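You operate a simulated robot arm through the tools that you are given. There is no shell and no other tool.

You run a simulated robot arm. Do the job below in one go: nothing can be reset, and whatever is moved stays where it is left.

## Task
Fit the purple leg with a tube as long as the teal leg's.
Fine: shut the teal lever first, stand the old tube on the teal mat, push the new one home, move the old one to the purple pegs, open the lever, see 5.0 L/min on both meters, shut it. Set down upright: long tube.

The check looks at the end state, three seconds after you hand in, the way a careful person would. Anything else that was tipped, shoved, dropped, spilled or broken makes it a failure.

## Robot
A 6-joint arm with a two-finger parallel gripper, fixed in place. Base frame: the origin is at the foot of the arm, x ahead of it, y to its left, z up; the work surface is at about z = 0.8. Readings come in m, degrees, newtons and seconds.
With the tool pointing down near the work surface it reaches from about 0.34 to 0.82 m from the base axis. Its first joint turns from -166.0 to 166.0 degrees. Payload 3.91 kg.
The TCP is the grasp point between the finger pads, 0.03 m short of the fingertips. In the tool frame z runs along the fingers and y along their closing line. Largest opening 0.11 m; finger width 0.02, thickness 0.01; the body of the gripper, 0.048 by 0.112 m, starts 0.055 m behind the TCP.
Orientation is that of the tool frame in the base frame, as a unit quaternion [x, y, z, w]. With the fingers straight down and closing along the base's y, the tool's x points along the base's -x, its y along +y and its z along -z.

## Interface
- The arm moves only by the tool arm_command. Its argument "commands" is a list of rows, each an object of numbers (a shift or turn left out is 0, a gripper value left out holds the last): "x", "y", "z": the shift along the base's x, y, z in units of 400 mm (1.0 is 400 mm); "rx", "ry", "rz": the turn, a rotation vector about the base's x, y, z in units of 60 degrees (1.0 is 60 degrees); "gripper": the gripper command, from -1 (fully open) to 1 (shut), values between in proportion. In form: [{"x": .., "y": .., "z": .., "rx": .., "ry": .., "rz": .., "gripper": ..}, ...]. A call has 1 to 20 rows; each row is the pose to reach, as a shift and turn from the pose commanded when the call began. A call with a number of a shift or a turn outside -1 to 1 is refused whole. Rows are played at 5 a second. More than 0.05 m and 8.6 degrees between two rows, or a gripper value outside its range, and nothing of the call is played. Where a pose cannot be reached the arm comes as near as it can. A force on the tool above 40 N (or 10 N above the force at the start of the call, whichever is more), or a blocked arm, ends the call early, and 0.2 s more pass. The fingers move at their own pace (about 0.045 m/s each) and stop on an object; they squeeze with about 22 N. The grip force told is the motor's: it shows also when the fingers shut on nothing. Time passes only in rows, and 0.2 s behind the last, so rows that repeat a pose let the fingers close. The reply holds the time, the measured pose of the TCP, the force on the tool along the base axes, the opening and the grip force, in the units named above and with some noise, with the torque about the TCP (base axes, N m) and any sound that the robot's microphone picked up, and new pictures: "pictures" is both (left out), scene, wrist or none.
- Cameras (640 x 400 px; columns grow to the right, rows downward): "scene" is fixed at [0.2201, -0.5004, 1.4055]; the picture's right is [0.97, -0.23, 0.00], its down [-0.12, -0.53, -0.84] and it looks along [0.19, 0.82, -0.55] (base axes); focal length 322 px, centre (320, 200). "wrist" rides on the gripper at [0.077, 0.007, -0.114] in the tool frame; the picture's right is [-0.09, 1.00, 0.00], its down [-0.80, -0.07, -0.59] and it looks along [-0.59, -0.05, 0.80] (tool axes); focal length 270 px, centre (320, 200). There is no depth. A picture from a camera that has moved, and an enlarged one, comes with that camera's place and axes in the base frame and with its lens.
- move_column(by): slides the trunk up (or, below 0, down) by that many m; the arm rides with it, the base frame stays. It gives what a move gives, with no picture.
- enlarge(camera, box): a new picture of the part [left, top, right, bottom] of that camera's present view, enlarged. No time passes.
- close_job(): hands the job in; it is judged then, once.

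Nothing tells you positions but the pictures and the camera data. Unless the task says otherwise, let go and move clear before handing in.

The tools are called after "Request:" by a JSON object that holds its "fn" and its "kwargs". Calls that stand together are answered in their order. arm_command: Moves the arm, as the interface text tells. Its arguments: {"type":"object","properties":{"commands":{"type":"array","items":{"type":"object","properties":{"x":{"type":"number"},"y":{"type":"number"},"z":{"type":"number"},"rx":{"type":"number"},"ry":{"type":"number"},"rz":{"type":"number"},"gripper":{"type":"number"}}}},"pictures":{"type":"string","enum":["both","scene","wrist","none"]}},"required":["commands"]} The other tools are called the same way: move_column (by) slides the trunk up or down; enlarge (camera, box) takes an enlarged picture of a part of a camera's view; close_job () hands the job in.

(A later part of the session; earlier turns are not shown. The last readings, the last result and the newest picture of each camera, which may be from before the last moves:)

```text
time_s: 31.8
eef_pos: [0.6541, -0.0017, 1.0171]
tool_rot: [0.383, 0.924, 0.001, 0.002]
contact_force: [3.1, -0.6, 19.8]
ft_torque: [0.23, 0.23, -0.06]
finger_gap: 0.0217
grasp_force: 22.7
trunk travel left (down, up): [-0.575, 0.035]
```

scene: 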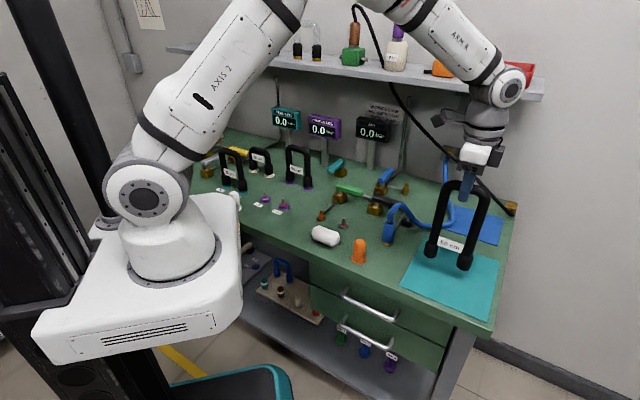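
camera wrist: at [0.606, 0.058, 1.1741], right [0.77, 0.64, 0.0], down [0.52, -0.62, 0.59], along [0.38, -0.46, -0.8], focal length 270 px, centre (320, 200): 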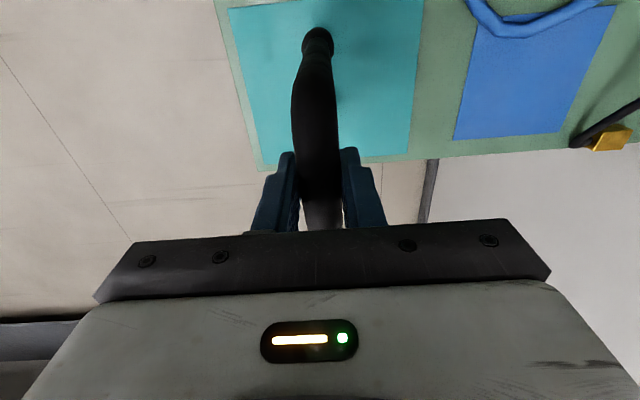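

Both feet are down firmly. I'll ease the pressure, open the fingers and look before rising.

Request:
{"fn": "arm_command", "kwargs": {"commands": [{"z": 0.0035}, {"z": 0.0035}, {"z": 0.0035, "gripper": 0.4}, {"z": 0.0035, "gripper": 0.2}, {"z": 0.0035, "gripper": 0}, {"z": 0.0035, "gripper": -0.1}, {"z": 0.0035, "gripper": -0.1}]}}

Request:
{"fn": "enlarge", "kwargs": {"camera": "scene", "box": [410, 140, 530, 300]}}

```text
time_s: 33.4
eef_pos: [0.6546, 0.0002, 1.0165]
tool_rot: [0.383, 0.924, 0.0, -0.001]
contact_force: [0.2, -0.3, -0.3]
ft_torque: [-0.01, 0.0, -0.01]
finger_gap: 0.0605
grasp_force: 0.1
trunk travel left (down, up): [-0.575, 0.035]
camera wrist: at [0.6049, 0.0585, 1.1314], right [0.77, 0.64, 0.0], down [0.52, -0.62, 0.59], along [0.38, -0.46, -0.8], focal length 270 px, centre (320, 200)
```

scene: 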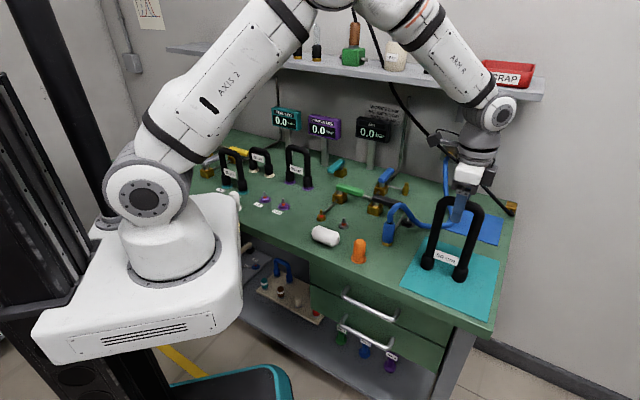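
wrist: 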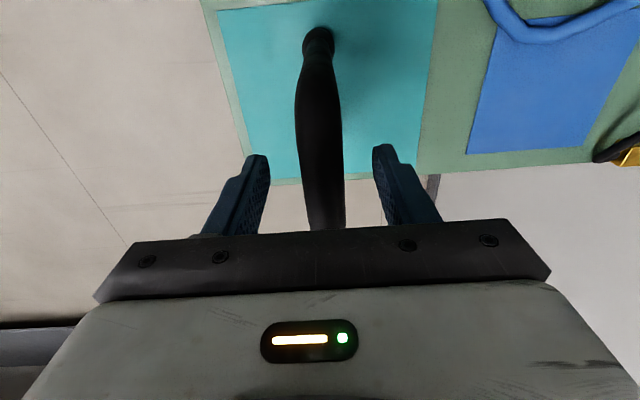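

```text
2.50 times, centred on (470, 220) of scene
camera zoom: at [0.2201, -0.5004, 1.4055], right [0.97, -0.23, 0.0], down [-0.12, -0.53, -0.84], along [0.19, 0.82, -0.55], focal length 806 px, centre (-55, 150)
```

zoom: 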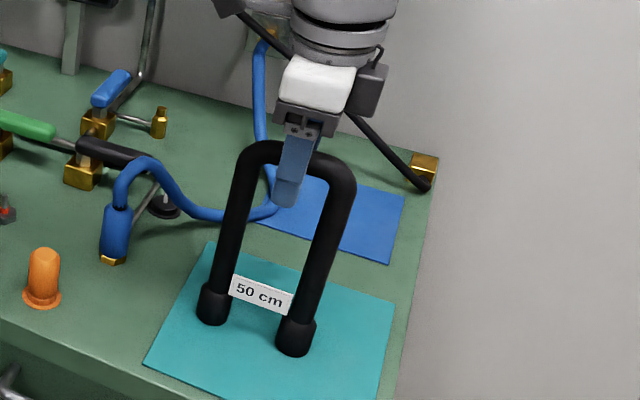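

The old tube stands upright on the mat on its own. Next I'll rise straight up and travel to the 35 cm tube on the purple pegs.

Request:
{"fn": "arm_command", "kwargs": {"commands": [{"z": 0.05}, {"z": 0.12}, {"z": 0.22}, {"z": 0.32}, {"z": 0.42}, {"z": 0.45, "x": -0.03, "y": 0.056}, {"z": 0.45, "x": -0.07, "y": 0.131}, {"z": 0.45, "x": -0.11, "y": 0.206}, {"z": 0.45, "x": -0.15, "y": 0.281}, {"z": 0.45, "x": -0.19, "y": 0.356}, {"z": 0.45, "x": -0.23, "y": 0.431}, {"z": 0.45, "x": -0.27, "y": 0.506}, {"z": 0.45, "x": -0.31, "y": 0.581}, {"z": 0.45, "x": -0.346, "y": 0.649}], "pictures": "scene"}}

Request:
{"fn": "arm_command", "kwargs": {"commands": [{"x": -0.04, "y": 0.075}, {"x": -0.08, "y": 0.15}, {"x": -0.12, "y": 0.225}, {"x": -0.16, "y": 0.3}, {"x": -0.2, "y": 0.375}, {"x": -0.24, "y": 0.45}, {"x": -0.28, "y": 0.525}, {"x": -0.32, "y": 0.6}, {"x": -0.346, "y": 0.649, "gripper": -0.4}, {"x": -0.346, "y": 0.649, "z": -0.08}, {"x": -0.346, "y": 0.649, "z": -0.16}, {"x": -0.346, "y": 0.649, "z": -0.23}, {"x": -0.346, "y": 0.649, "z": -0.23}]}}

Request:
{"fn": "enlarge", "kwargs": {"camera": "scene", "box": [270, 100, 340, 200]}}

Request:
{"fn": "enlarge", "kwargs": {"camera": "scene", "box": [400, 170, 530, 330]}}

```text
time_s: 36.4
eef_pos: [0.5142, 0.2596, 1.1951]
tool_rot: [0.383, 0.924, 0.0, -0.001]
contact_force: [-0.2, 1.1, 0.0]
ft_torque: [0.0, -0.01, -0.03]
finger_gap: 0.0603
grasp_force: 0.1
trunk travel left (down, up): [-0.575, 0.035]
```

scene: 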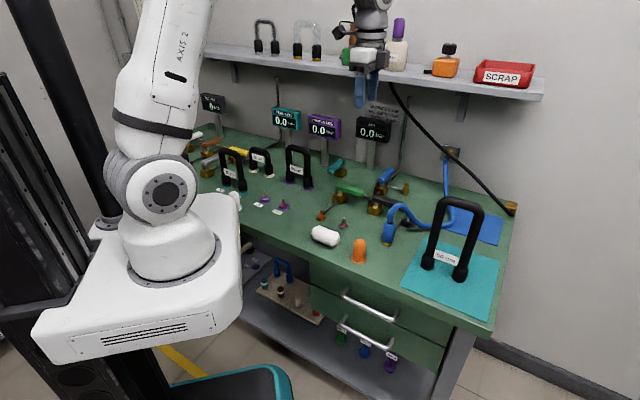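

```text
time_s: 39.2
eef_pos: [0.3778, 0.5192, 1.1042]
tool_rot: [0.382, 0.924, 0.0, 0.0]
contact_force: [0.4, -0.6, 0.2]
ft_torque: [0.01, 0.01, 0.02]
finger_gap: 0.077
grasp_force: 0.0
trunk travel left (down, up): [-0.575, 0.035]
camera wrist: at [0.3286, 0.5774, 1.2184], right [0.77, 0.64, 0.0], down [0.52, -0.62, 0.59], along [0.38, -0.46, -0.8], focal length 270 px, centre (320, 200)
```

scene: 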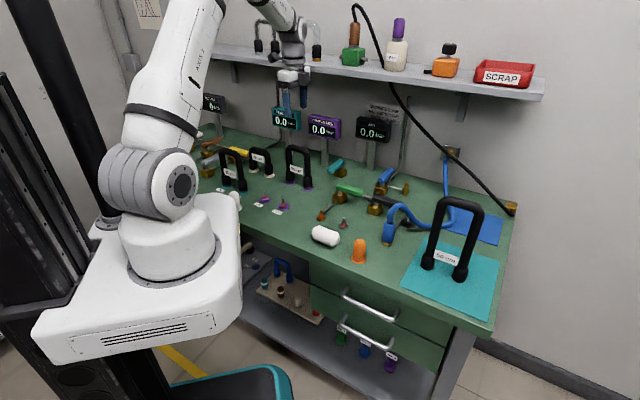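
wrist: 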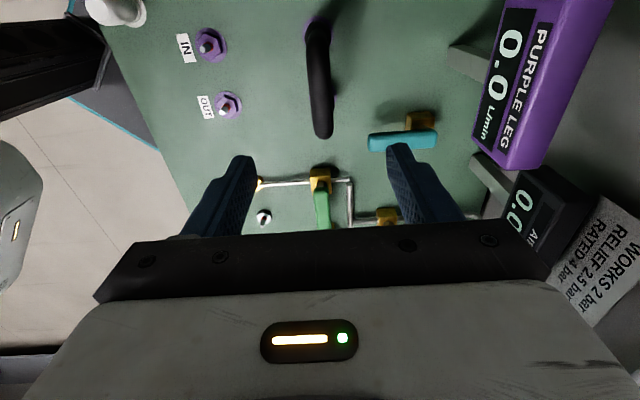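

```text
4.00 times, centred on (305, 150) of scene
camera zoom: at [0.2201, -0.5004, 1.4055], right [0.97, -0.23, 0.0], down [-0.12, -0.53, -0.84], along [0.19, 0.82, -0.55], focal length 1289 px, centre (380, 400)
```

zoom: 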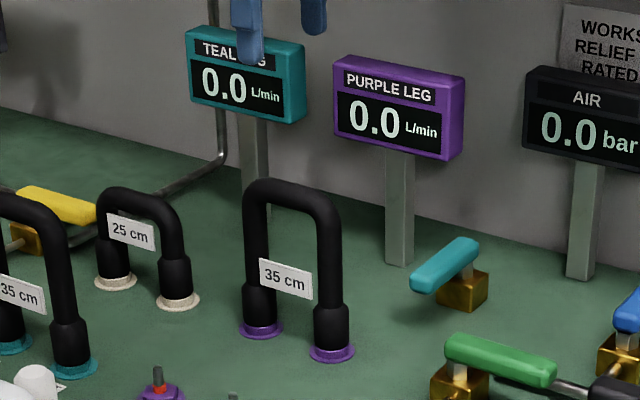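

```text
2.50 times, centred on (465, 250) of scene
camera zoom: at [0.2201, -0.5004, 1.4055], right [0.97, -0.23, 0.0], down [-0.12, -0.53, -0.84], along [0.19, 0.82, -0.55], focal length 806 px, centre (-42, 75)
```

zoom: 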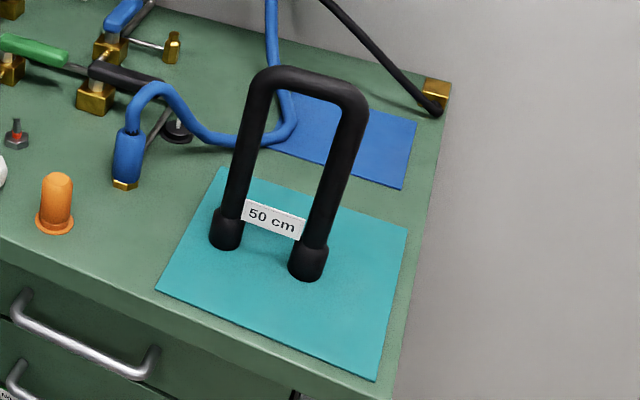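

The purple pegs' 35 cm tube is below the open fingers, and the old tube stays upright on the mat. I'll descend around the arch and check the alignment before gripping.

Request:
{"fn": "arm_command", "kwargs": {"commands": [{"z": -0.08}, {"z": -0.16}, {"z": -0.24}, {"z": -0.31}, {"z": -0.36}, {"z": -0.375}, {"z": -0.375}]}}

Request:
{"fn": "enlarge", "kwargs": {"camera": "scene", "box": [275, 125, 335, 165]}}

Request:
{"fn": "enlarge", "kwargs": {"camera": "wrist", "box": [160, 0, 480, 240]}}

```text
time_s: 40.8
eef_pos: [0.3786, 0.5186, 0.9546]
tool_rot: [0.383, 0.924, -0.001, 0.0]
contact_force: [-0.3, -0.5, 0.8]
ft_torque: [-0.04, 0.01, -0.02]
finger_gap: 0.0771
grasp_force: 0.1
trunk travel left (down, up): [-0.575, 0.035]
camera wrist: at [0.3286, 0.5775, 1.0692], right [0.77, 0.64, 0.0], down [0.52, -0.62, 0.59], along [0.38, -0.46, -0.8], focal length 270 px, centre (320, 200)
```

scene: 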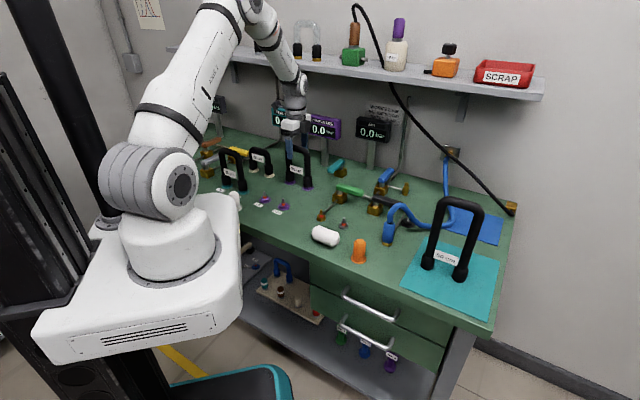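
wrist: 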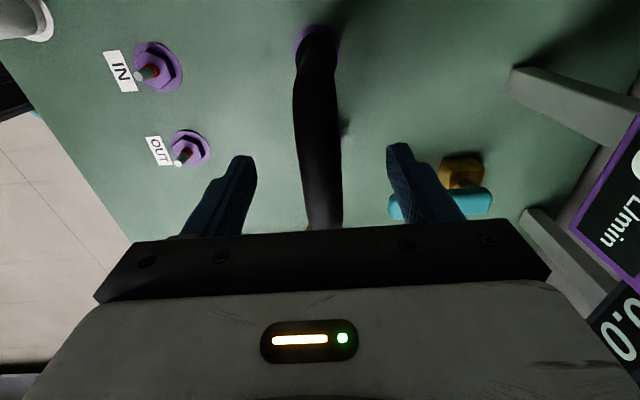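

```text
10.00 times, centred on (305, 145) of scene
camera zoom: at [0.2201, -0.5004, 1.4055], right [0.97, -0.23, 0.0], down [-0.12, -0.53, -0.84], along [0.19, 0.82, -0.55], focal length 3222 px, centre (470, 750)
```

zoom: 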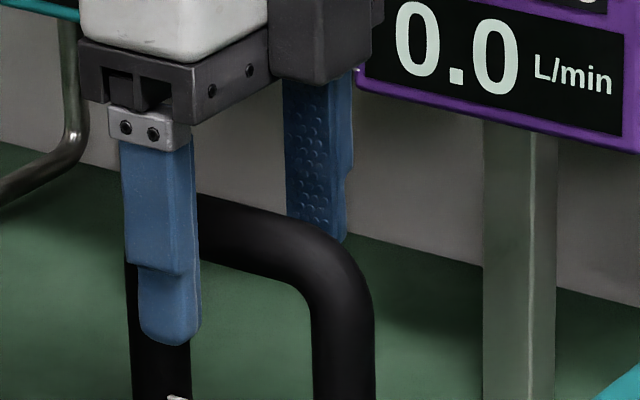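

```text
1.67 times, centred on (320, 120) of wrist
camera zoom: at [0.3286, 0.5775, 1.0692], right [0.77, 0.64, 0.0], down [0.52, -0.62, 0.59], along [0.38, -0.46, -0.8], focal length 450 px, centre (320, 333)
```

zoom: 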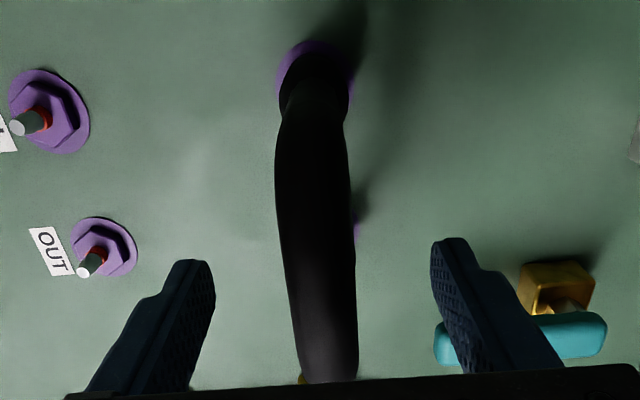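

The fingers are centred on the 35 cm arch and its centre line is near 0.953 m. I'll close the grip here.

Request:
{"fn": "arm_command", "kwargs": {"commands": [{"z": -0.004, "gripper": 1}, {"z": -0.004, "gripper": 1}, {"z": -0.004, "gripper": 1}, {"z": -0.004, "gripper": 1}, {"z": -0.004, "gripper": 1}, {"z": -0.004, "gripper": 1}, {"z": -0.004, "gripper": 1}]}}

Request:
{"fn": "enlarge", "kwargs": {"camera": "scene", "box": [275, 125, 335, 195]}}

```text
time_s: 42.4
eef_pos: [0.3767, 0.5191, 0.9536]
tool_rot: [0.383, 0.924, 0.0, 0.0]
contact_force: [0.0, 0.4, 1.4]
ft_torque: [0.03, 0.02, -0.04]
finger_gap: 0.0215
grasp_force: 21.8
trunk travel left (down, up): [-0.575, 0.035]
camera wrist: at [0.3285, 0.5778, 1.068], right [0.77, 0.64, 0.0], down [0.52, -0.62, 0.59], along [0.38, -0.46, -0.8], focal length 270 px, centre (320, 200)
```

scene: 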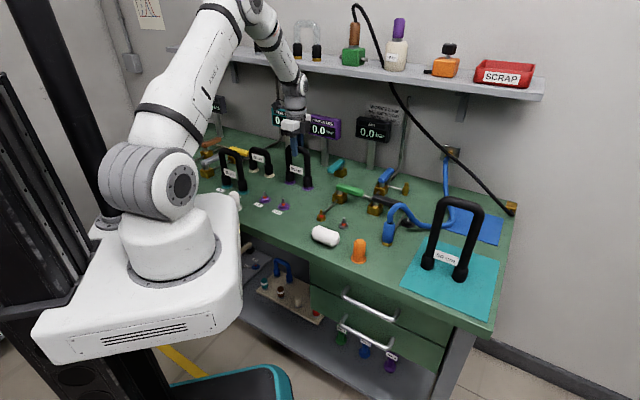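
wrist: 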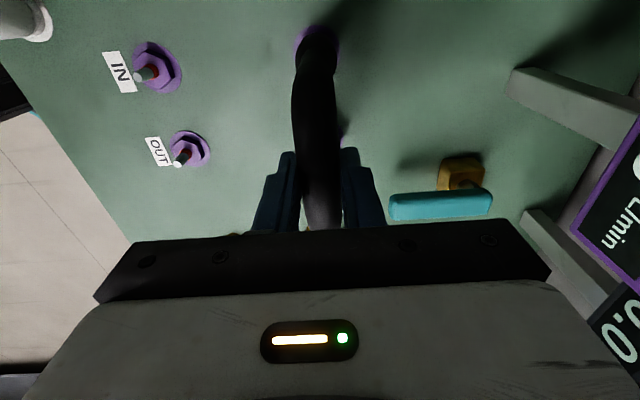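

```text
5.71 times, centred on (305, 160) of scene
camera zoom: at [0.2201, -0.5004, 1.4055], right [0.97, -0.23, 0.0], down [-0.12, -0.53, -0.84], along [0.19, 0.82, -0.55], focal length 1841 px, centre (406, 429)
```

zoom: 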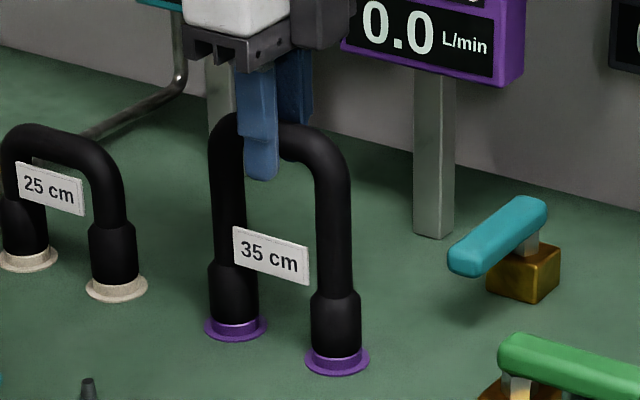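

Grip is solid with almost no side force. I'll lift the 35 cm tube straight up off the pegs.

Request:
{"fn": "arm_command", "kwargs": {"commands": [{"z": 0.01}, {"z": 0.02}, {"z": 0.03}, {"z": 0.045}, {"z": 0.06}, {"z": 0.08}, {"z": 0.11}, {"z": 0.15}, {"z": 0.2}, {"z": 0.2}]}}

Request:
{"fn": "enlarge", "kwargs": {"camera": "scene", "box": [255, 100, 345, 220]}}

```text
time_s: 44.6
eef_pos: [0.3773, 0.5188, 1.032]
tool_rot: [0.383, 0.924, 0.001, 0.0]
contact_force: [-0.5, -0.2, -1.7]
ft_torque: [0.01, 0.03, 0.01]
finger_gap: 0.0212
grasp_force: 21.8
trunk travel left (down, up): [-0.575, 0.035]
camera wrist: at [0.3277, 0.5778, 1.1467], right [0.77, 0.64, 0.0], down [0.52, -0.62, 0.59], along [0.38, -0.46, -0.8], focal length 270 px, centre (320, 200)
```

scene: 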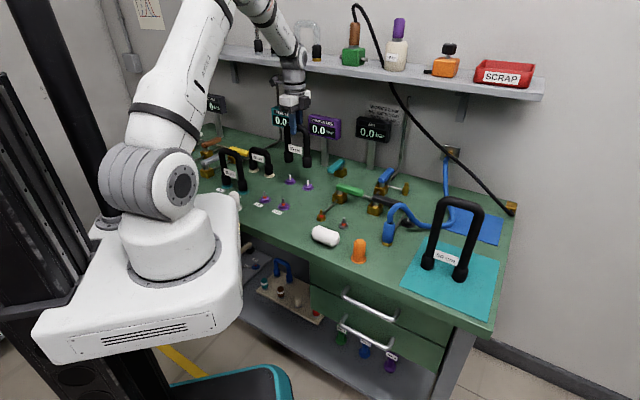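
wrist: 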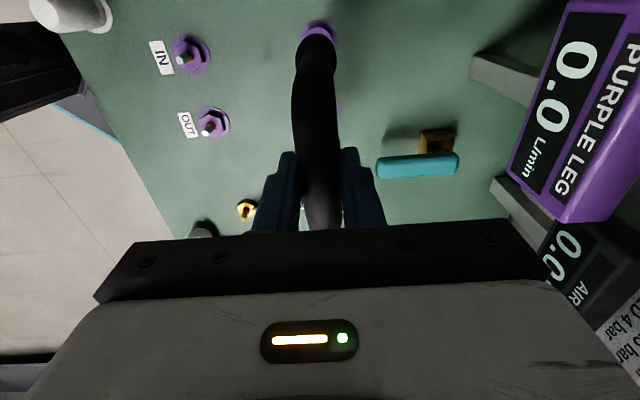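

```text
3.33 times, centred on (300, 160) of scene
camera zoom: at [0.2201, -0.5004, 1.4055], right [0.97, -0.23, 0.0], down [-0.12, -0.53, -0.84], along [0.19, 0.82, -0.55], focal length 1074 px, centre (387, 333)
```

zoom: 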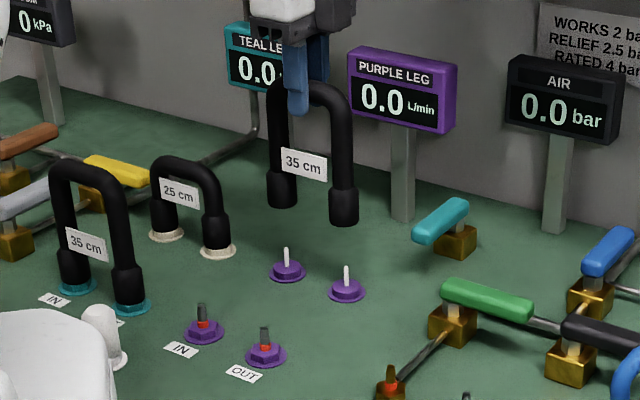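

Request:
{"fn": "enlarge", "kwargs": {"camera": "scene", "box": [255, 165, 325, 215]}}

Request:
{"fn": "enlarge", "kwargs": {"camera": "scene", "box": [270, 120, 330, 170]}}

```text
8.00 times, centred on (290, 190) of scene
camera zoom: at [0.2201, -0.5004, 1.4055], right [0.97, -0.23, 0.0], down [-0.12, -0.53, -0.84], along [0.19, 0.82, -0.55], focal length 2578 px, centre (560, 280)
```

zoom: 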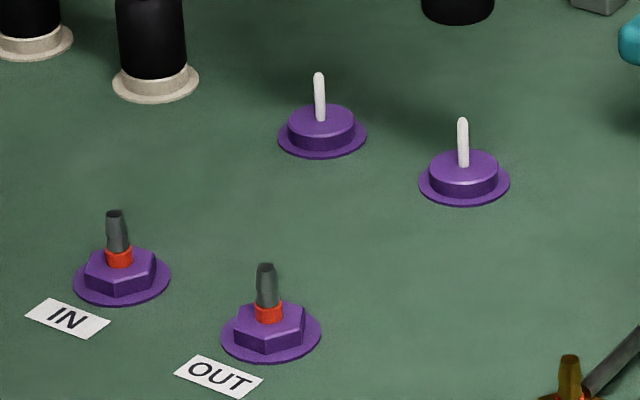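

```text
8.00 times, centred on (300, 145) of scene
camera zoom: at [0.2201, -0.5004, 1.4055], right [0.97, -0.23, 0.0], down [-0.12, -0.53, -0.84], along [0.19, 0.82, -0.55], focal length 2578 px, centre (480, 640)
```

zoom: 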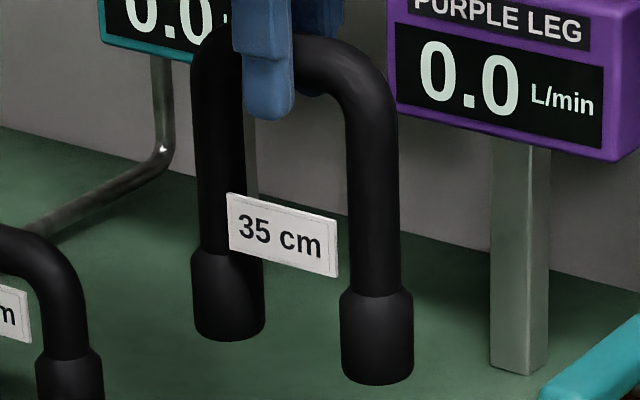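

Both pairs of pegs are clear now. By comparing them in one picture, the ports are offset from the pegs by (−0.103, −0.1025) m. I'll shift the tube across above the ports and check the alignment.

Request:
{"fn": "arm_command", "kwargs": {"commands": [{"x": -0.03, "y": -0.03}, {"x": -0.08, "y": -0.08}, {"x": -0.13, "y": -0.13}, {"x": -0.18, "y": -0.18}, {"x": -0.225, "y": -0.2245}, {"x": -0.25, "y": -0.249}, {"x": -0.2578, "y": -0.257}, {"x": -0.2578, "y": -0.257}, {"x": -0.2578, "y": -0.257, "z": -0.05}, {"x": -0.2578, "y": -0.257, "z": -0.075}, {"x": -0.2578, "y": -0.257, "z": -0.075}]}}

Request:
{"fn": "enlarge", "kwargs": {"camera": "scene", "box": [250, 160, 320, 215]}}

Request:
{"fn": "enlarge", "kwargs": {"camera": "wrist", "box": [260, 0, 380, 120]}}

```text
time_s: 47.0
eef_pos: [0.2745, 0.415, 1.0042]
tool_rot: [0.383, 0.924, 0.0, 0.001]
contact_force: [-0.5, -0.4, -1.3]
ft_torque: [-0.02, -0.02, -0.01]
finger_gap: 0.0213
grasp_force: 21.8
trunk travel left (down, up): [-0.575, 0.035]
camera wrist: at [0.2246, 0.474, 1.1183], right [0.77, 0.64, 0.0], down [0.52, -0.62, 0.59], along [0.38, -0.46, -0.8], focal length 270 px, centre (320, 200)
```

scene: 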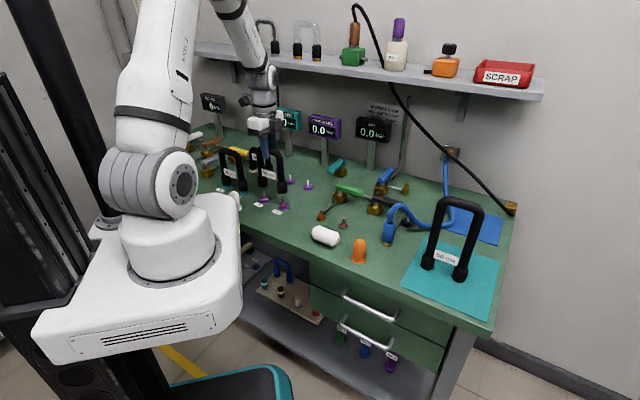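
wrist: 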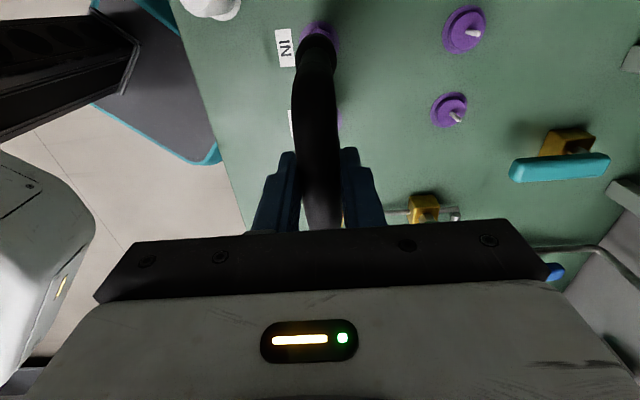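

```text
7.27 times, centred on (285, 188) of scene
camera zoom: at [0.2201, -0.5004, 1.4055], right [0.97, -0.23, 0.0], down [-0.12, -0.53, -0.84], along [0.19, 0.82, -0.55], focal length 2344 px, centre (574, 291)
```

zoom: 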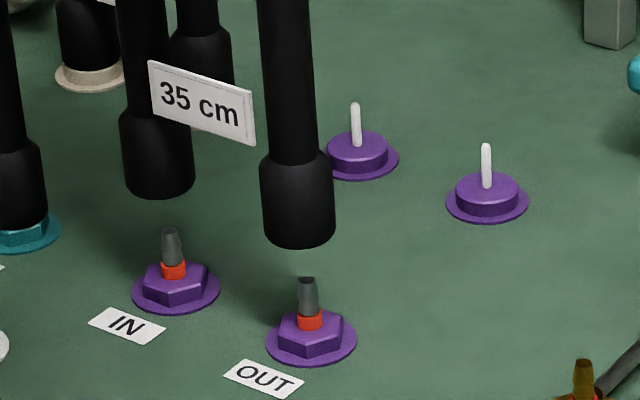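

```text
3.33 times, centred on (320, 60) of wrist
camera zoom: at [0.2246, 0.474, 1.1183], right [0.77, 0.64, 0.0], down [0.52, -0.62, 0.59], along [0.38, -0.46, -0.8], focal length 901 px, centre (320, 667)
```

zoom: 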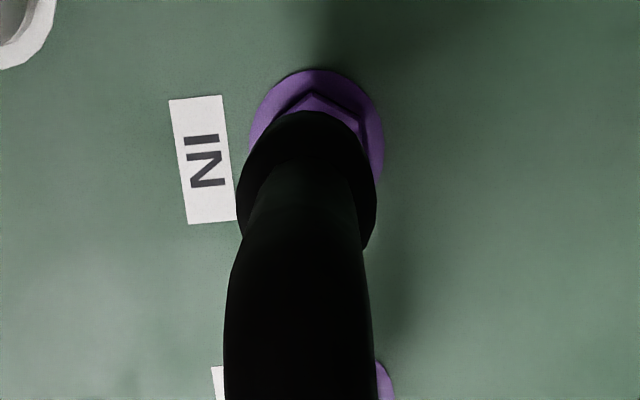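

The collars sit about 2 mm short of the barbs in the outward direction and are otherwise aligned. I'll shift 2 mm outward and start lowering onto the barbs.

Request:
{"fn": "arm_command", "kwargs": {"commands": [{"x": 0.0037, "y": 0.0037}, {"x": 0.0037, "y": 0.0037}, {"x": 0.0037, "y": 0.0037, "z": -0.01}, {"x": 0.0037, "y": 0.0037, "z": -0.02}, {"x": 0.0037, "y": 0.0037, "z": -0.03}, {"x": 0.0037, "y": 0.0037, "z": -0.04}, {"x": 0.0037, "y": 0.0037, "z": -0.04}]}}

Request:
{"fn": "enlarge", "kwargs": {"camera": "scene", "box": [250, 160, 320, 215]}}

Request:
{"fn": "enlarge", "kwargs": {"camera": "wrist", "box": [260, 0, 380, 120]}}

```text
time_s: 48.6
eef_pos: [0.2766, 0.4182, 0.9873]
tool_rot: [0.382, 0.924, 0.0, -0.001]
contact_force: [-0.5, 1.0, -2.0]
ft_torque: [-0.01, -0.03, 0.03]
finger_gap: 0.0215
grasp_force: 21.8
trunk travel left (down, up): [-0.575, 0.035]
camera wrist: at [0.2266, 0.4767, 1.1015], right [0.77, 0.64, 0.0], down [0.52, -0.62, 0.59], along [0.38, -0.46, -0.8], focal length 270 px, centre (320, 200)
```

scene: 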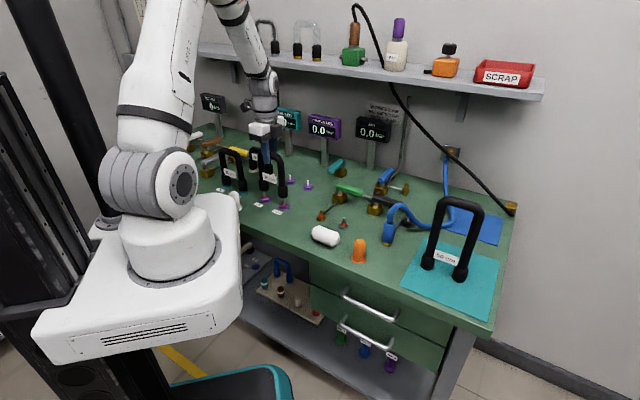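
wrist: 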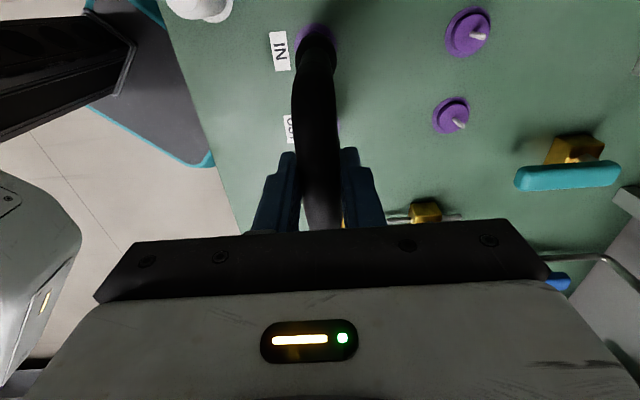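

```text
7.27 times, centred on (285, 188) of scene
camera zoom: at [0.2201, -0.5004, 1.4055], right [0.97, -0.23, 0.0], down [-0.12, -0.53, -0.84], along [0.19, 0.82, -0.55], focal length 2344 px, centre (574, 291)
```

zoom: 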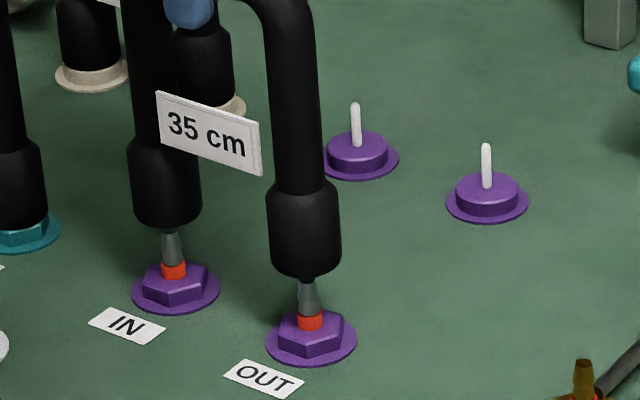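

```text
3.33 times, centred on (320, 60) of wrist
camera zoom: at [0.2266, 0.4767, 1.1015], right [0.77, 0.64, 0.0], down [0.52, -0.62, 0.59], along [0.38, -0.46, -0.8], focal length 901 px, centre (320, 667)
```

zoom: 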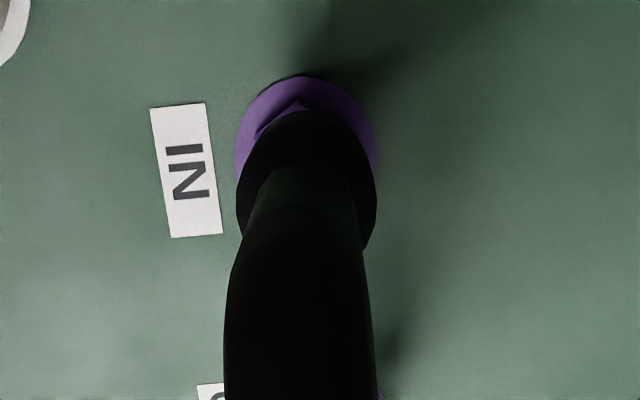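

The collars are now concentric with the barbs in both views. I'll press down in small steps and watch the force.

Request:
{"fn": "arm_command", "kwargs": {"commands": [{"z": -0.01}, {"z": -0.02}, {"z": -0.03}, {"z": -0.04}, {"z": -0.05}, {"z": -0.06}, {"z": -0.07}, {"z": -0.076}, {"z": -0.076}], "pictures": "scene"}}

Request:
{"fn": "enlarge", "kwargs": {"camera": "scene", "box": [250, 160, 320, 215]}}

```text
time_s: 50.6
eef_pos: [0.2761, 0.4169, 0.9589]
tool_rot: [0.383, 0.924, 0.0, -0.001]
contact_force: [-0.9, 0.1, 3.8]
ft_torque: [-0.01, 0.02, 0.01]
finger_gap: 0.0212
grasp_force: 22.0
trunk travel left (down, up): [-0.575, 0.035]
```

scene: 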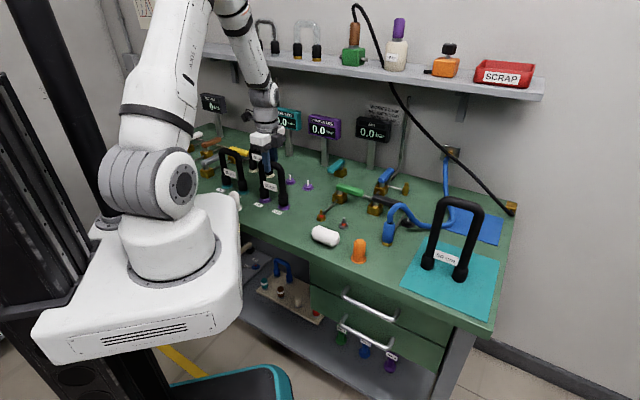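

```text
7.27 times, centred on (285, 188) of scene
camera zoom: at [0.2201, -0.5004, 1.4055], right [0.97, -0.23, 0.0], down [-0.12, -0.53, -0.84], along [0.19, 0.82, -0.55], focal length 2344 px, centre (574, 291)
```

zoom: 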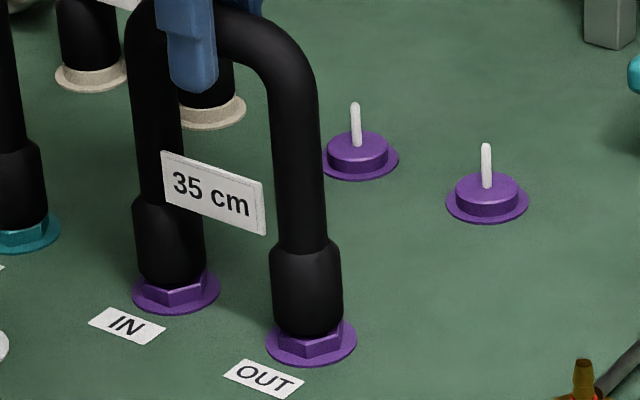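

It slid on easily and the red rings are nearly covered. I'll push the last few millimetres home until there is firm resistance.

Request:
{"fn": "arm_command", "kwargs": {"commands": [{"z": -0.0025}, {"z": -0.005}, {"z": -0.0075}, {"z": -0.01}, {"z": -0.0125}, {"z": -0.015}, {"z": -0.015}], "pictures": "none"}}

Request:
{"fn": "enlarge", "kwargs": {"camera": "scene", "box": [260, 175, 300, 215]}}

```text
time_s: 52.2
eef_pos: [0.2748, 0.4173, 0.9529]
tool_rot: [0.383, 0.924, 0.001, 0.0]
contact_force: [-1.4, 0.1, 28.9]
ft_torque: [-0.03, -0.01, -0.01]
finger_gap: 0.0214
grasp_force: 21.9
trunk travel left (down, up): [-0.575, 0.035]
```

```text
10.00 times, centred on (280, 195) of scene
camera zoom: at [0.2201, -0.5004, 1.4055], right [0.97, -0.23, 0.0], down [-0.12, -0.53, -0.84], along [0.19, 0.82, -0.55], focal length 3222 px, centre (720, 250)
```

zoom: 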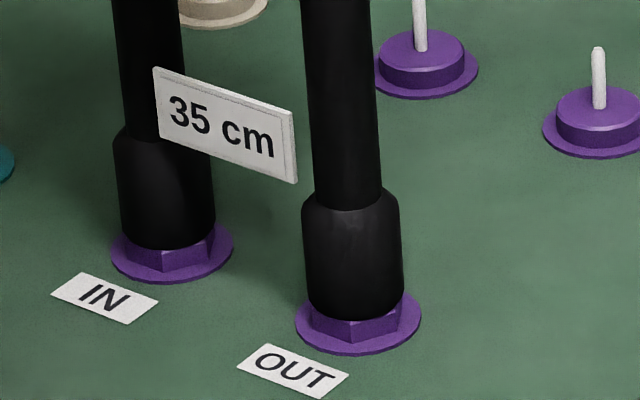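

Both collars now sit on the hexes exactly as the old tube did, with 29 N of resistance, so it is home. I'll ease off, open and rise.

Request:
{"fn": "arm_command", "kwargs": {"commands": [{"z": -0.0125}, {"z": -0.01}, {"z": -0.009, "gripper": 0.4}, {"z": -0.009, "gripper": 0.2}, {"z": -0.009, "gripper": 0}, {"z": -0.009, "gripper": -0.1}, {"z": -0.009, "gripper": -0.1}, {"z": 0.05}, {"z": 0.12}, {"z": 0.22}, {"z": 0.32}, {"z": 0.42}, {"z": 0.52}, {"z": 0.6}]}}

Request:
{"fn": "enlarge", "kwargs": {"camera": "scene", "box": [240, 110, 340, 220]}}

```text
time_s: 55.2
eef_pos: [0.2757, 0.4184, 1.1911]
tool_rot: [0.382, 0.924, 0.0, 0.0]
contact_force: [-0.5, -0.3, 0.4]
ft_torque: [0.01, 0.03, -0.05]
finger_gap: 0.0606
grasp_force: 0.1
trunk travel left (down, up): [-0.575, 0.035]
camera wrist: at [0.2269, 0.4767, 1.305], right [0.77, 0.64, 0.0], down [0.52, -0.62, 0.59], along [0.38, -0.46, -0.8], focal length 270 px, centre (320, 200)
```

scene: 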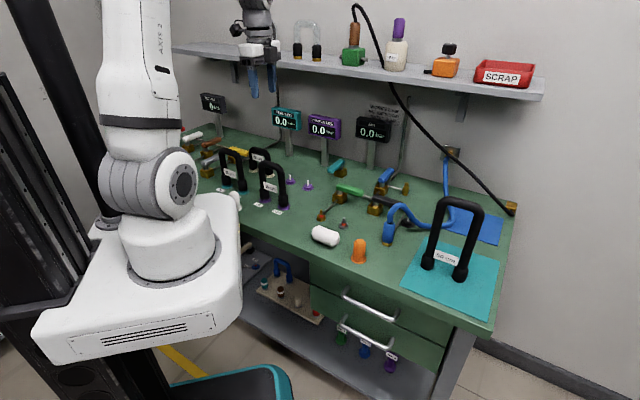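
wrist: 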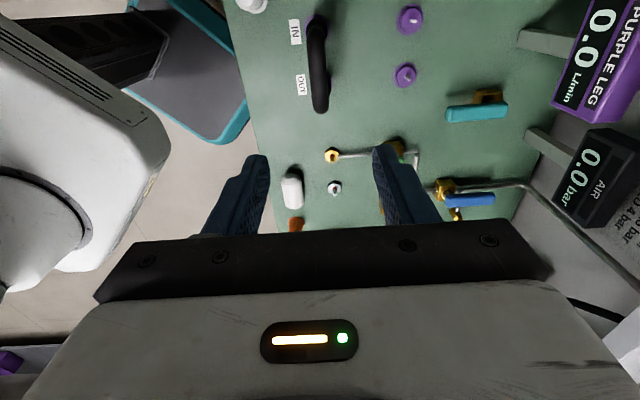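

```text
3.64 times, centred on (290, 165) of scene
camera zoom: at [0.2201, -0.5004, 1.4055], right [0.97, -0.23, 0.0], down [-0.12, -0.53, -0.84], along [0.19, 0.82, -0.55], focal length 1172 px, centre (429, 327)
```

zoom: 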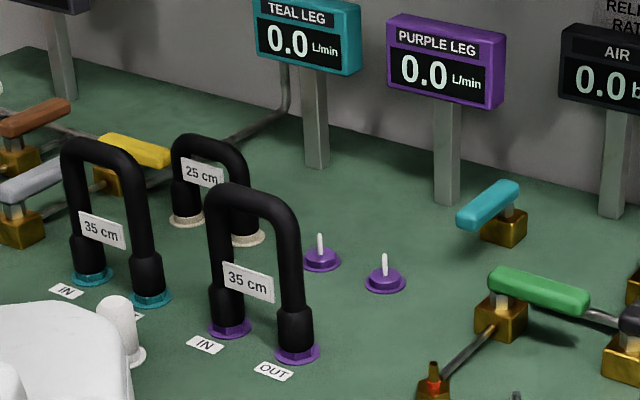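

The new tube is seated and standing free. I'll go back over the mat for the old tube.

Request:
{"fn": "arm_command", "kwargs": {"commands": [{"x": 0.03, "y": -0.033, "gripper": -0.4}, {"x": 0.09, "y": -0.099}, {"x": 0.15, "y": -0.166}, {"x": 0.21, "y": -0.232}, {"x": 0.27, "y": -0.298}, {"x": 0.33, "y": -0.365}, {"x": 0.39, "y": -0.431}, {"x": 0.44, "y": -0.486}, {"x": 0.473, "y": -0.5225}], "pictures": "none"}}

Request:
{"fn": "arm_command", "kwargs": {"commands": [{"x": 0.06, "y": -0.066}, {"x": 0.12, "y": -0.133}, {"x": 0.18, "y": -0.199}, {"x": 0.24, "y": -0.265}, {"x": 0.3, "y": -0.331}, {"x": 0.36, "y": -0.398}, {"x": 0.42, "y": -0.464}, {"x": 0.455, "y": -0.503}, {"x": 0.473, "y": -0.5225}, {"x": 0.473, "y": -0.5225}, {"x": 0.473, "y": -0.5225, "z": -0.06}, {"x": 0.473, "y": -0.5225, "z": -0.12}, {"x": 0.473, "y": -0.5225, "z": -0.16}]}}

Request:
{"fn": "enlarge", "kwargs": {"camera": "scene", "box": [400, 120, 530, 300]}}

```text
time_s: 57.2
eef_pos: [0.4645, 0.2093, 1.1914]
tool_rot: [0.383, 0.924, 0.0, 0.0]
contact_force: [-0.3, -0.1, -1.0]
ft_torque: [0.0, 0.02, -0.02]
finger_gap: 0.0767
grasp_force: 0.1
trunk travel left (down, up): [-0.575, 0.035]
```

```text
time_s: 60.0
eef_pos: [0.6568, -0.0007, 1.1265]
tool_rot: [0.382, 0.924, 0.0, 0.0]
contact_force: [-0.1, -0.2, -0.4]
ft_torque: [-0.02, -0.02, 0.02]
finger_gap: 0.0768
grasp_force: 0.1
trunk travel left (down, up): [-0.575, 0.035]
camera wrist: at [0.607, 0.0583, 1.2407], right [0.77, 0.64, 0.0], down [0.52, -0.62, 0.59], along [0.38, -0.46, -0.8], focal length 270 px, centre (320, 200)
```

scene: 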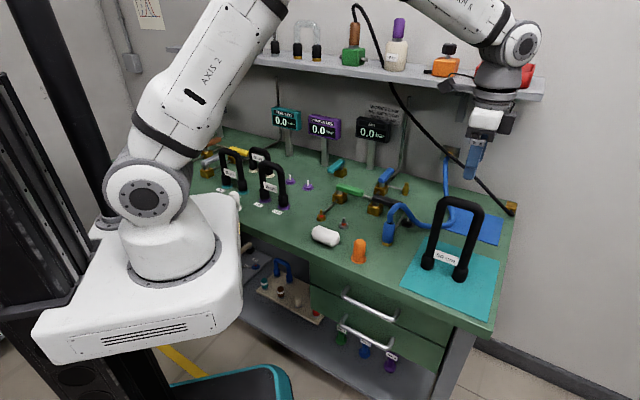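
wrist: 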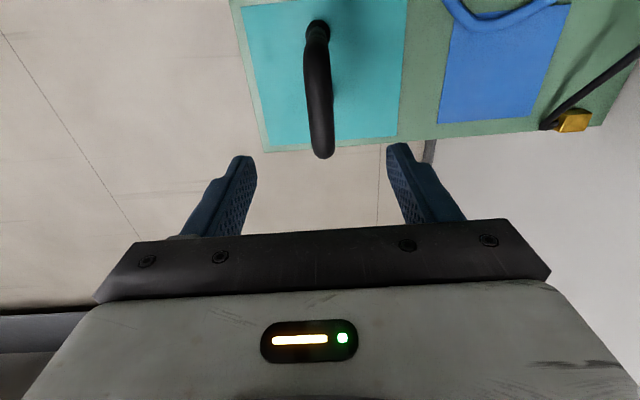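

```text
2.22 times, centred on (465, 210) of scene
camera zoom: at [0.2201, -0.5004, 1.4055], right [0.97, -0.23, 0.0], down [-0.12, -0.53, -0.84], along [0.19, 0.82, -0.55], focal length 716 px, centre (-2, 178)
```

zoom: 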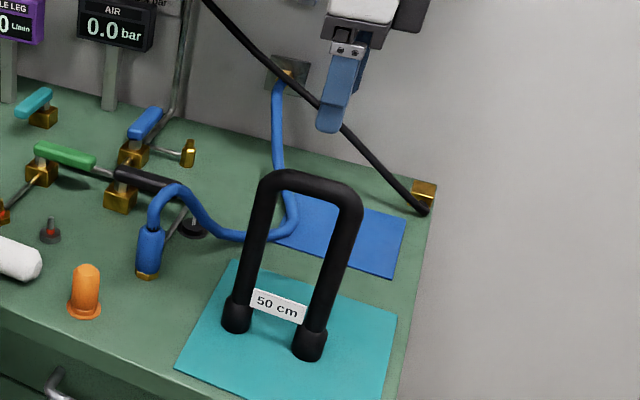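

The old tube still stands upright beneath the open fingers. I'll descend to the same place and grip it again.

Request:
{"fn": "arm_command", "kwargs": {"commands": [{"z": -0.06}, {"z": -0.12}, {"z": -0.18}, {"z": -0.23}, {"z": -0.265}, {"z": -0.275}, {"z": -0.275}, {"z": -0.275, "gripper": 0.4}, {"z": -0.275, "gripper": 1}, {"z": -0.275, "gripper": 1}, {"z": -0.275, "gripper": 1}, {"z": -0.275, "gripper": 1}, {"z": -0.275, "gripper": 1}]}}

Request:
{"fn": "enlarge", "kwargs": {"camera": "scene", "box": [420, 170, 510, 290]}}

```text
time_s: 62.8
eef_pos: [0.6554, -0.0002, 1.0161]
tool_rot: [0.383, 0.924, 0.0, 0.0]
contact_force: [0.2, 0.3, -0.1]
ft_torque: [-0.01, 0.03, -0.01]
finger_gap: 0.0213
grasp_force: 22.4
trunk travel left (down, up): [-0.575, 0.035]
camera wrist: at [0.606, 0.0586, 1.1305], right [0.77, 0.64, 0.0], down [0.52, -0.62, 0.59], along [0.38, -0.46, -0.8], focal length 270 px, centre (320, 200)
```

scene: 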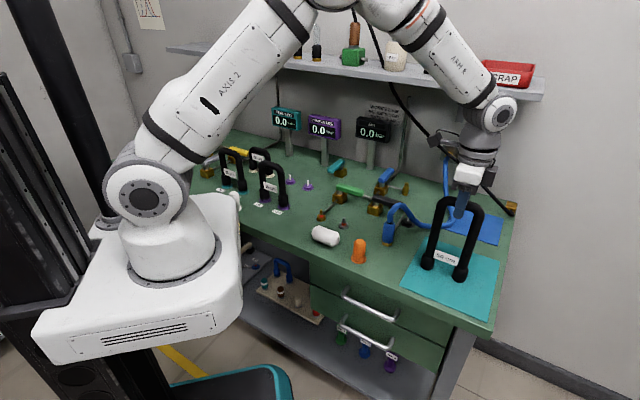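
wrist: 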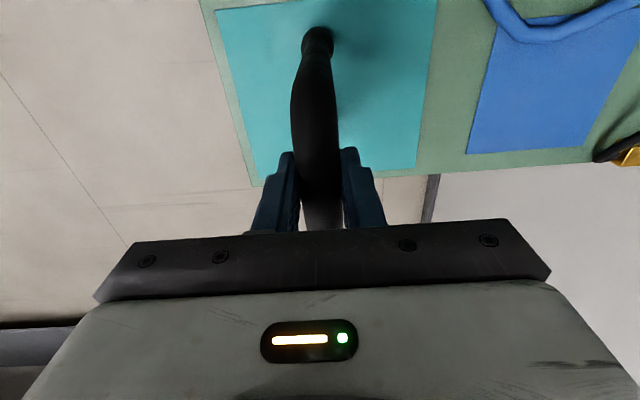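

```text
3.33 times, centred on (465, 230) of scene
camera zoom: at [0.2201, -0.5004, 1.4055], right [0.97, -0.23, 0.0], down [-0.12, -0.53, -0.84], along [0.19, 0.82, -0.55], focal length 1074 px, centre (-163, 100)
```

zoom: 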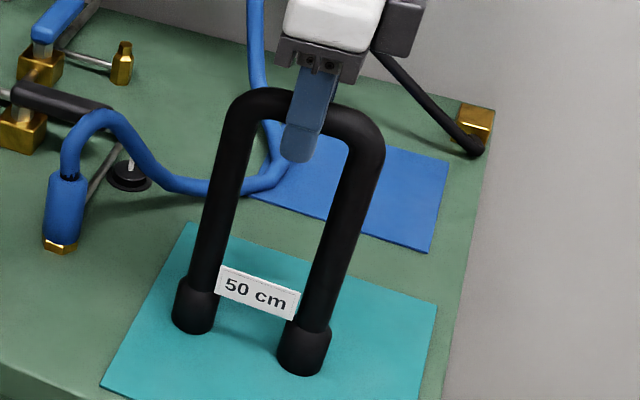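

The old tube is held again at the same spot. I'll lift it and carry it gently across toward the purple pegs.

Request:
{"fn": "arm_command", "kwargs": {"commands": [{"z": 0.03}, {"z": 0.08}, {"z": 0.15}, {"z": 0.24}, {"z": 0.33}, {"z": 0.42}, {"z": 0.46, "x": -0.01, "y": 0.019}, {"z": 0.46, "x": -0.04, "y": 0.075}, {"z": 0.46, "x": -0.075, "y": 0.1415}, {"z": 0.46, "x": -0.11, "y": 0.2075}, {"z": 0.46, "x": -0.145, "y": 0.2735}, {"z": 0.46, "x": -0.18, "y": 0.34}, {"z": 0.46, "x": -0.215, "y": 0.4055}, {"z": 0.46, "x": -0.25, "y": 0.4715}, {"z": 0.46, "x": -0.285, "y": 0.5375}, {"z": 0.46, "x": -0.315, "y": 0.594}, {"z": 0.46, "x": -0.3445, "y": 0.65}], "pictures": "scene"}}

Request:
{"fn": "arm_command", "kwargs": {"commands": [{"x": -0.035, "y": 0.066}, {"x": -0.07, "y": 0.132}, {"x": -0.105, "y": 0.198}, {"x": -0.14, "y": 0.264}, {"x": -0.175, "y": 0.33}, {"x": -0.21, "y": 0.396}, {"x": -0.245, "y": 0.462}, {"x": -0.28, "y": 0.528}, {"x": -0.31, "y": 0.585}, {"x": -0.33, "y": 0.623}, {"x": -0.34, "y": 0.642}, {"x": -0.3445, "y": 0.65}, {"x": -0.3445, "y": 0.65}]}}

Request:
{"fn": "enlarge", "kwargs": {"camera": "scene", "box": [230, 60, 350, 220]}}

```text
time_s: 66.4
eef_pos: [0.5157, 0.26, 1.1998]
tool_rot: [0.382, 0.924, -0.001, 0.0]
contact_force: [0.4, -0.3, -1.2]
ft_torque: [0.03, -0.01, -0.02]
finger_gap: 0.021
grasp_force: 22.3
trunk travel left (down, up): [-0.575, 0.035]
```

scene: 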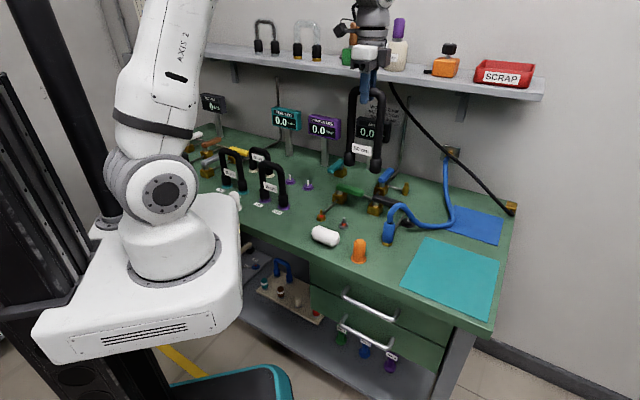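

```text
time_s: 69.2
eef_pos: [0.3793, 0.5206, 1.2006]
tool_rot: [0.383, 0.924, 0.0, 0.0]
contact_force: [-0.2, 0.4, -2.0]
ft_torque: [-0.02, 0.0, -0.01]
finger_gap: 0.0218
grasp_force: 21.9
trunk travel left (down, up): [-0.575, 0.035]
camera wrist: at [0.3303, 0.5787, 1.3154], right [0.77, 0.64, 0.0], down [0.52, -0.62, 0.59], along [0.38, -0.46, -0.8], focal length 270 px, centre (320, 200)
```

scene: 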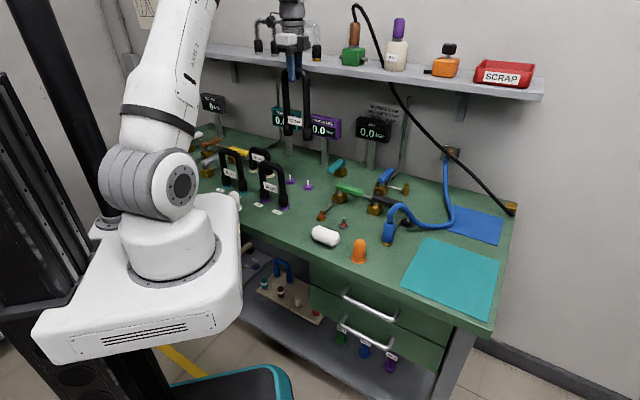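
wrist: 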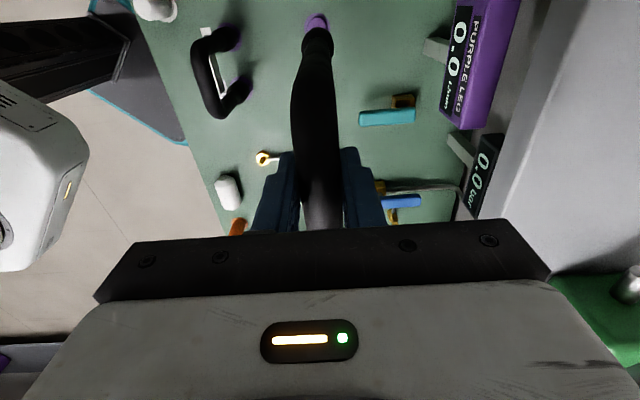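

```text
2.50 times, centred on (290, 140) of scene
camera zoom: at [0.2201, -0.5004, 1.4055], right [0.97, -0.23, 0.0], down [-0.12, -0.53, -0.84], along [0.19, 0.82, -0.55], focal length 806 px, centre (395, 350)
```

zoom: 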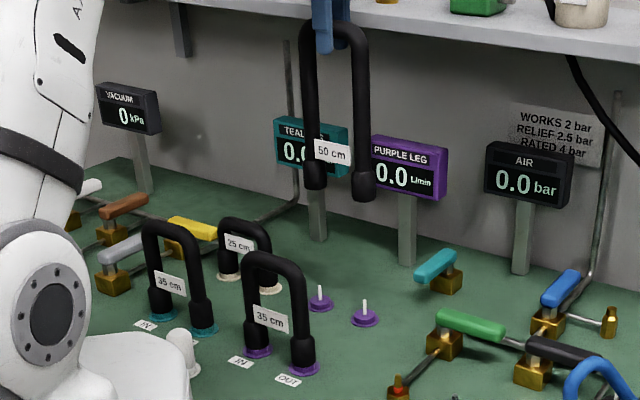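

The long tube hangs vertically above the purple pegs. I'll lower it until it is just above the pegs and check alignment.

Request:
{"fn": "arm_command", "kwargs": {"commands": [{"z": -0.04}, {"z": -0.1}, {"z": -0.16}, {"z": -0.22}, {"z": -0.27}, {"z": -0.3}, {"z": -0.315}, {"z": -0.315}]}}

Request:
{"fn": "enlarge", "kwargs": {"camera": "scene", "box": [270, 145, 340, 200]}}

Request:
{"fn": "enlarge", "kwargs": {"camera": "wrist", "box": [260, 0, 380, 120]}}

```text
time_s: 71.0
eef_pos: [0.3782, 0.5196, 1.0753]
tool_rot: [0.383, 0.924, 0.0, 0.0]
contact_force: [-0.3, 0.0, -1.7]
ft_torque: [0.0, 0.01, 0.0]
finger_gap: 0.0215
grasp_force: 21.9
trunk travel left (down, up): [-0.575, 0.035]
camera wrist: at [0.3293, 0.5785, 1.1899], right [0.77, 0.64, 0.0], down [0.52, -0.62, 0.59], along [0.38, -0.46, -0.8], focal length 270 px, centre (320, 200)
```

scene: 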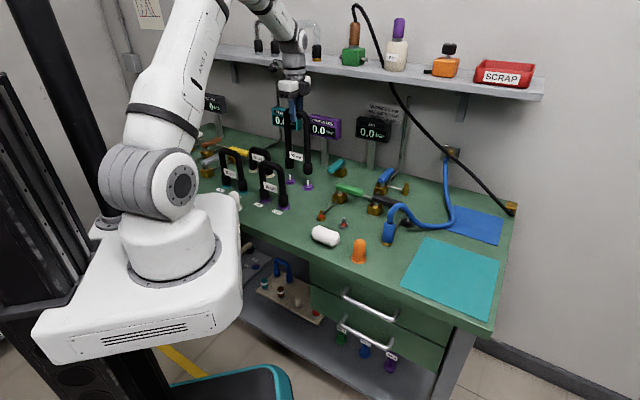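
wrist: 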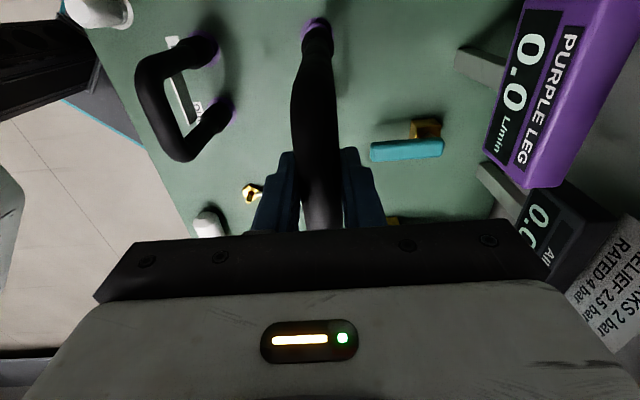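

```text
7.27 times, centred on (305, 172) of scene
camera zoom: at [0.2201, -0.5004, 1.4055], right [0.97, -0.23, 0.0], down [-0.12, -0.53, -0.84], along [0.19, 0.82, -0.55], focal length 2344 px, centre (429, 400)
```

zoom: 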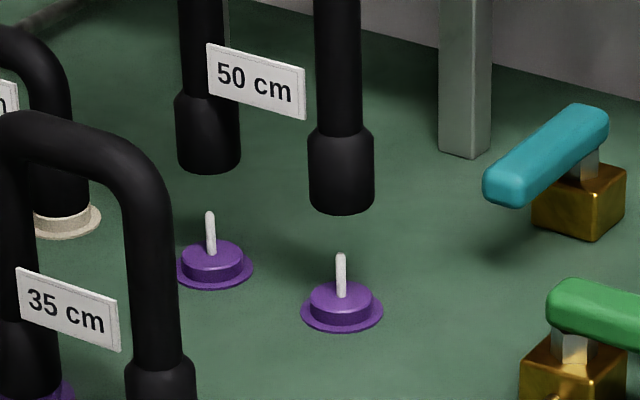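

```text
3.33 times, centred on (320, 60) of wrist
camera zoom: at [0.3293, 0.5785, 1.1899], right [0.77, 0.64, 0.0], down [0.52, -0.62, 0.59], along [0.38, -0.46, -0.8], focal length 901 px, centre (320, 667)
```

zoom: 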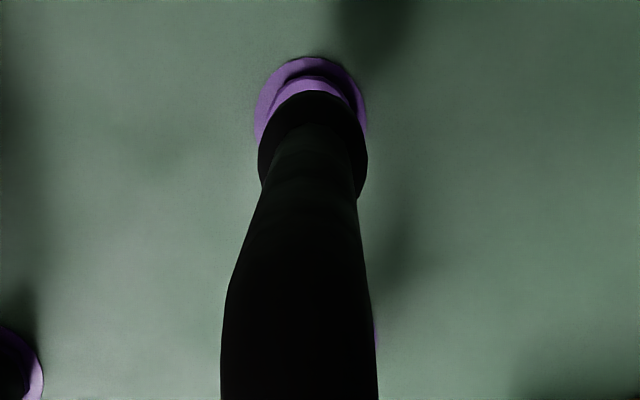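

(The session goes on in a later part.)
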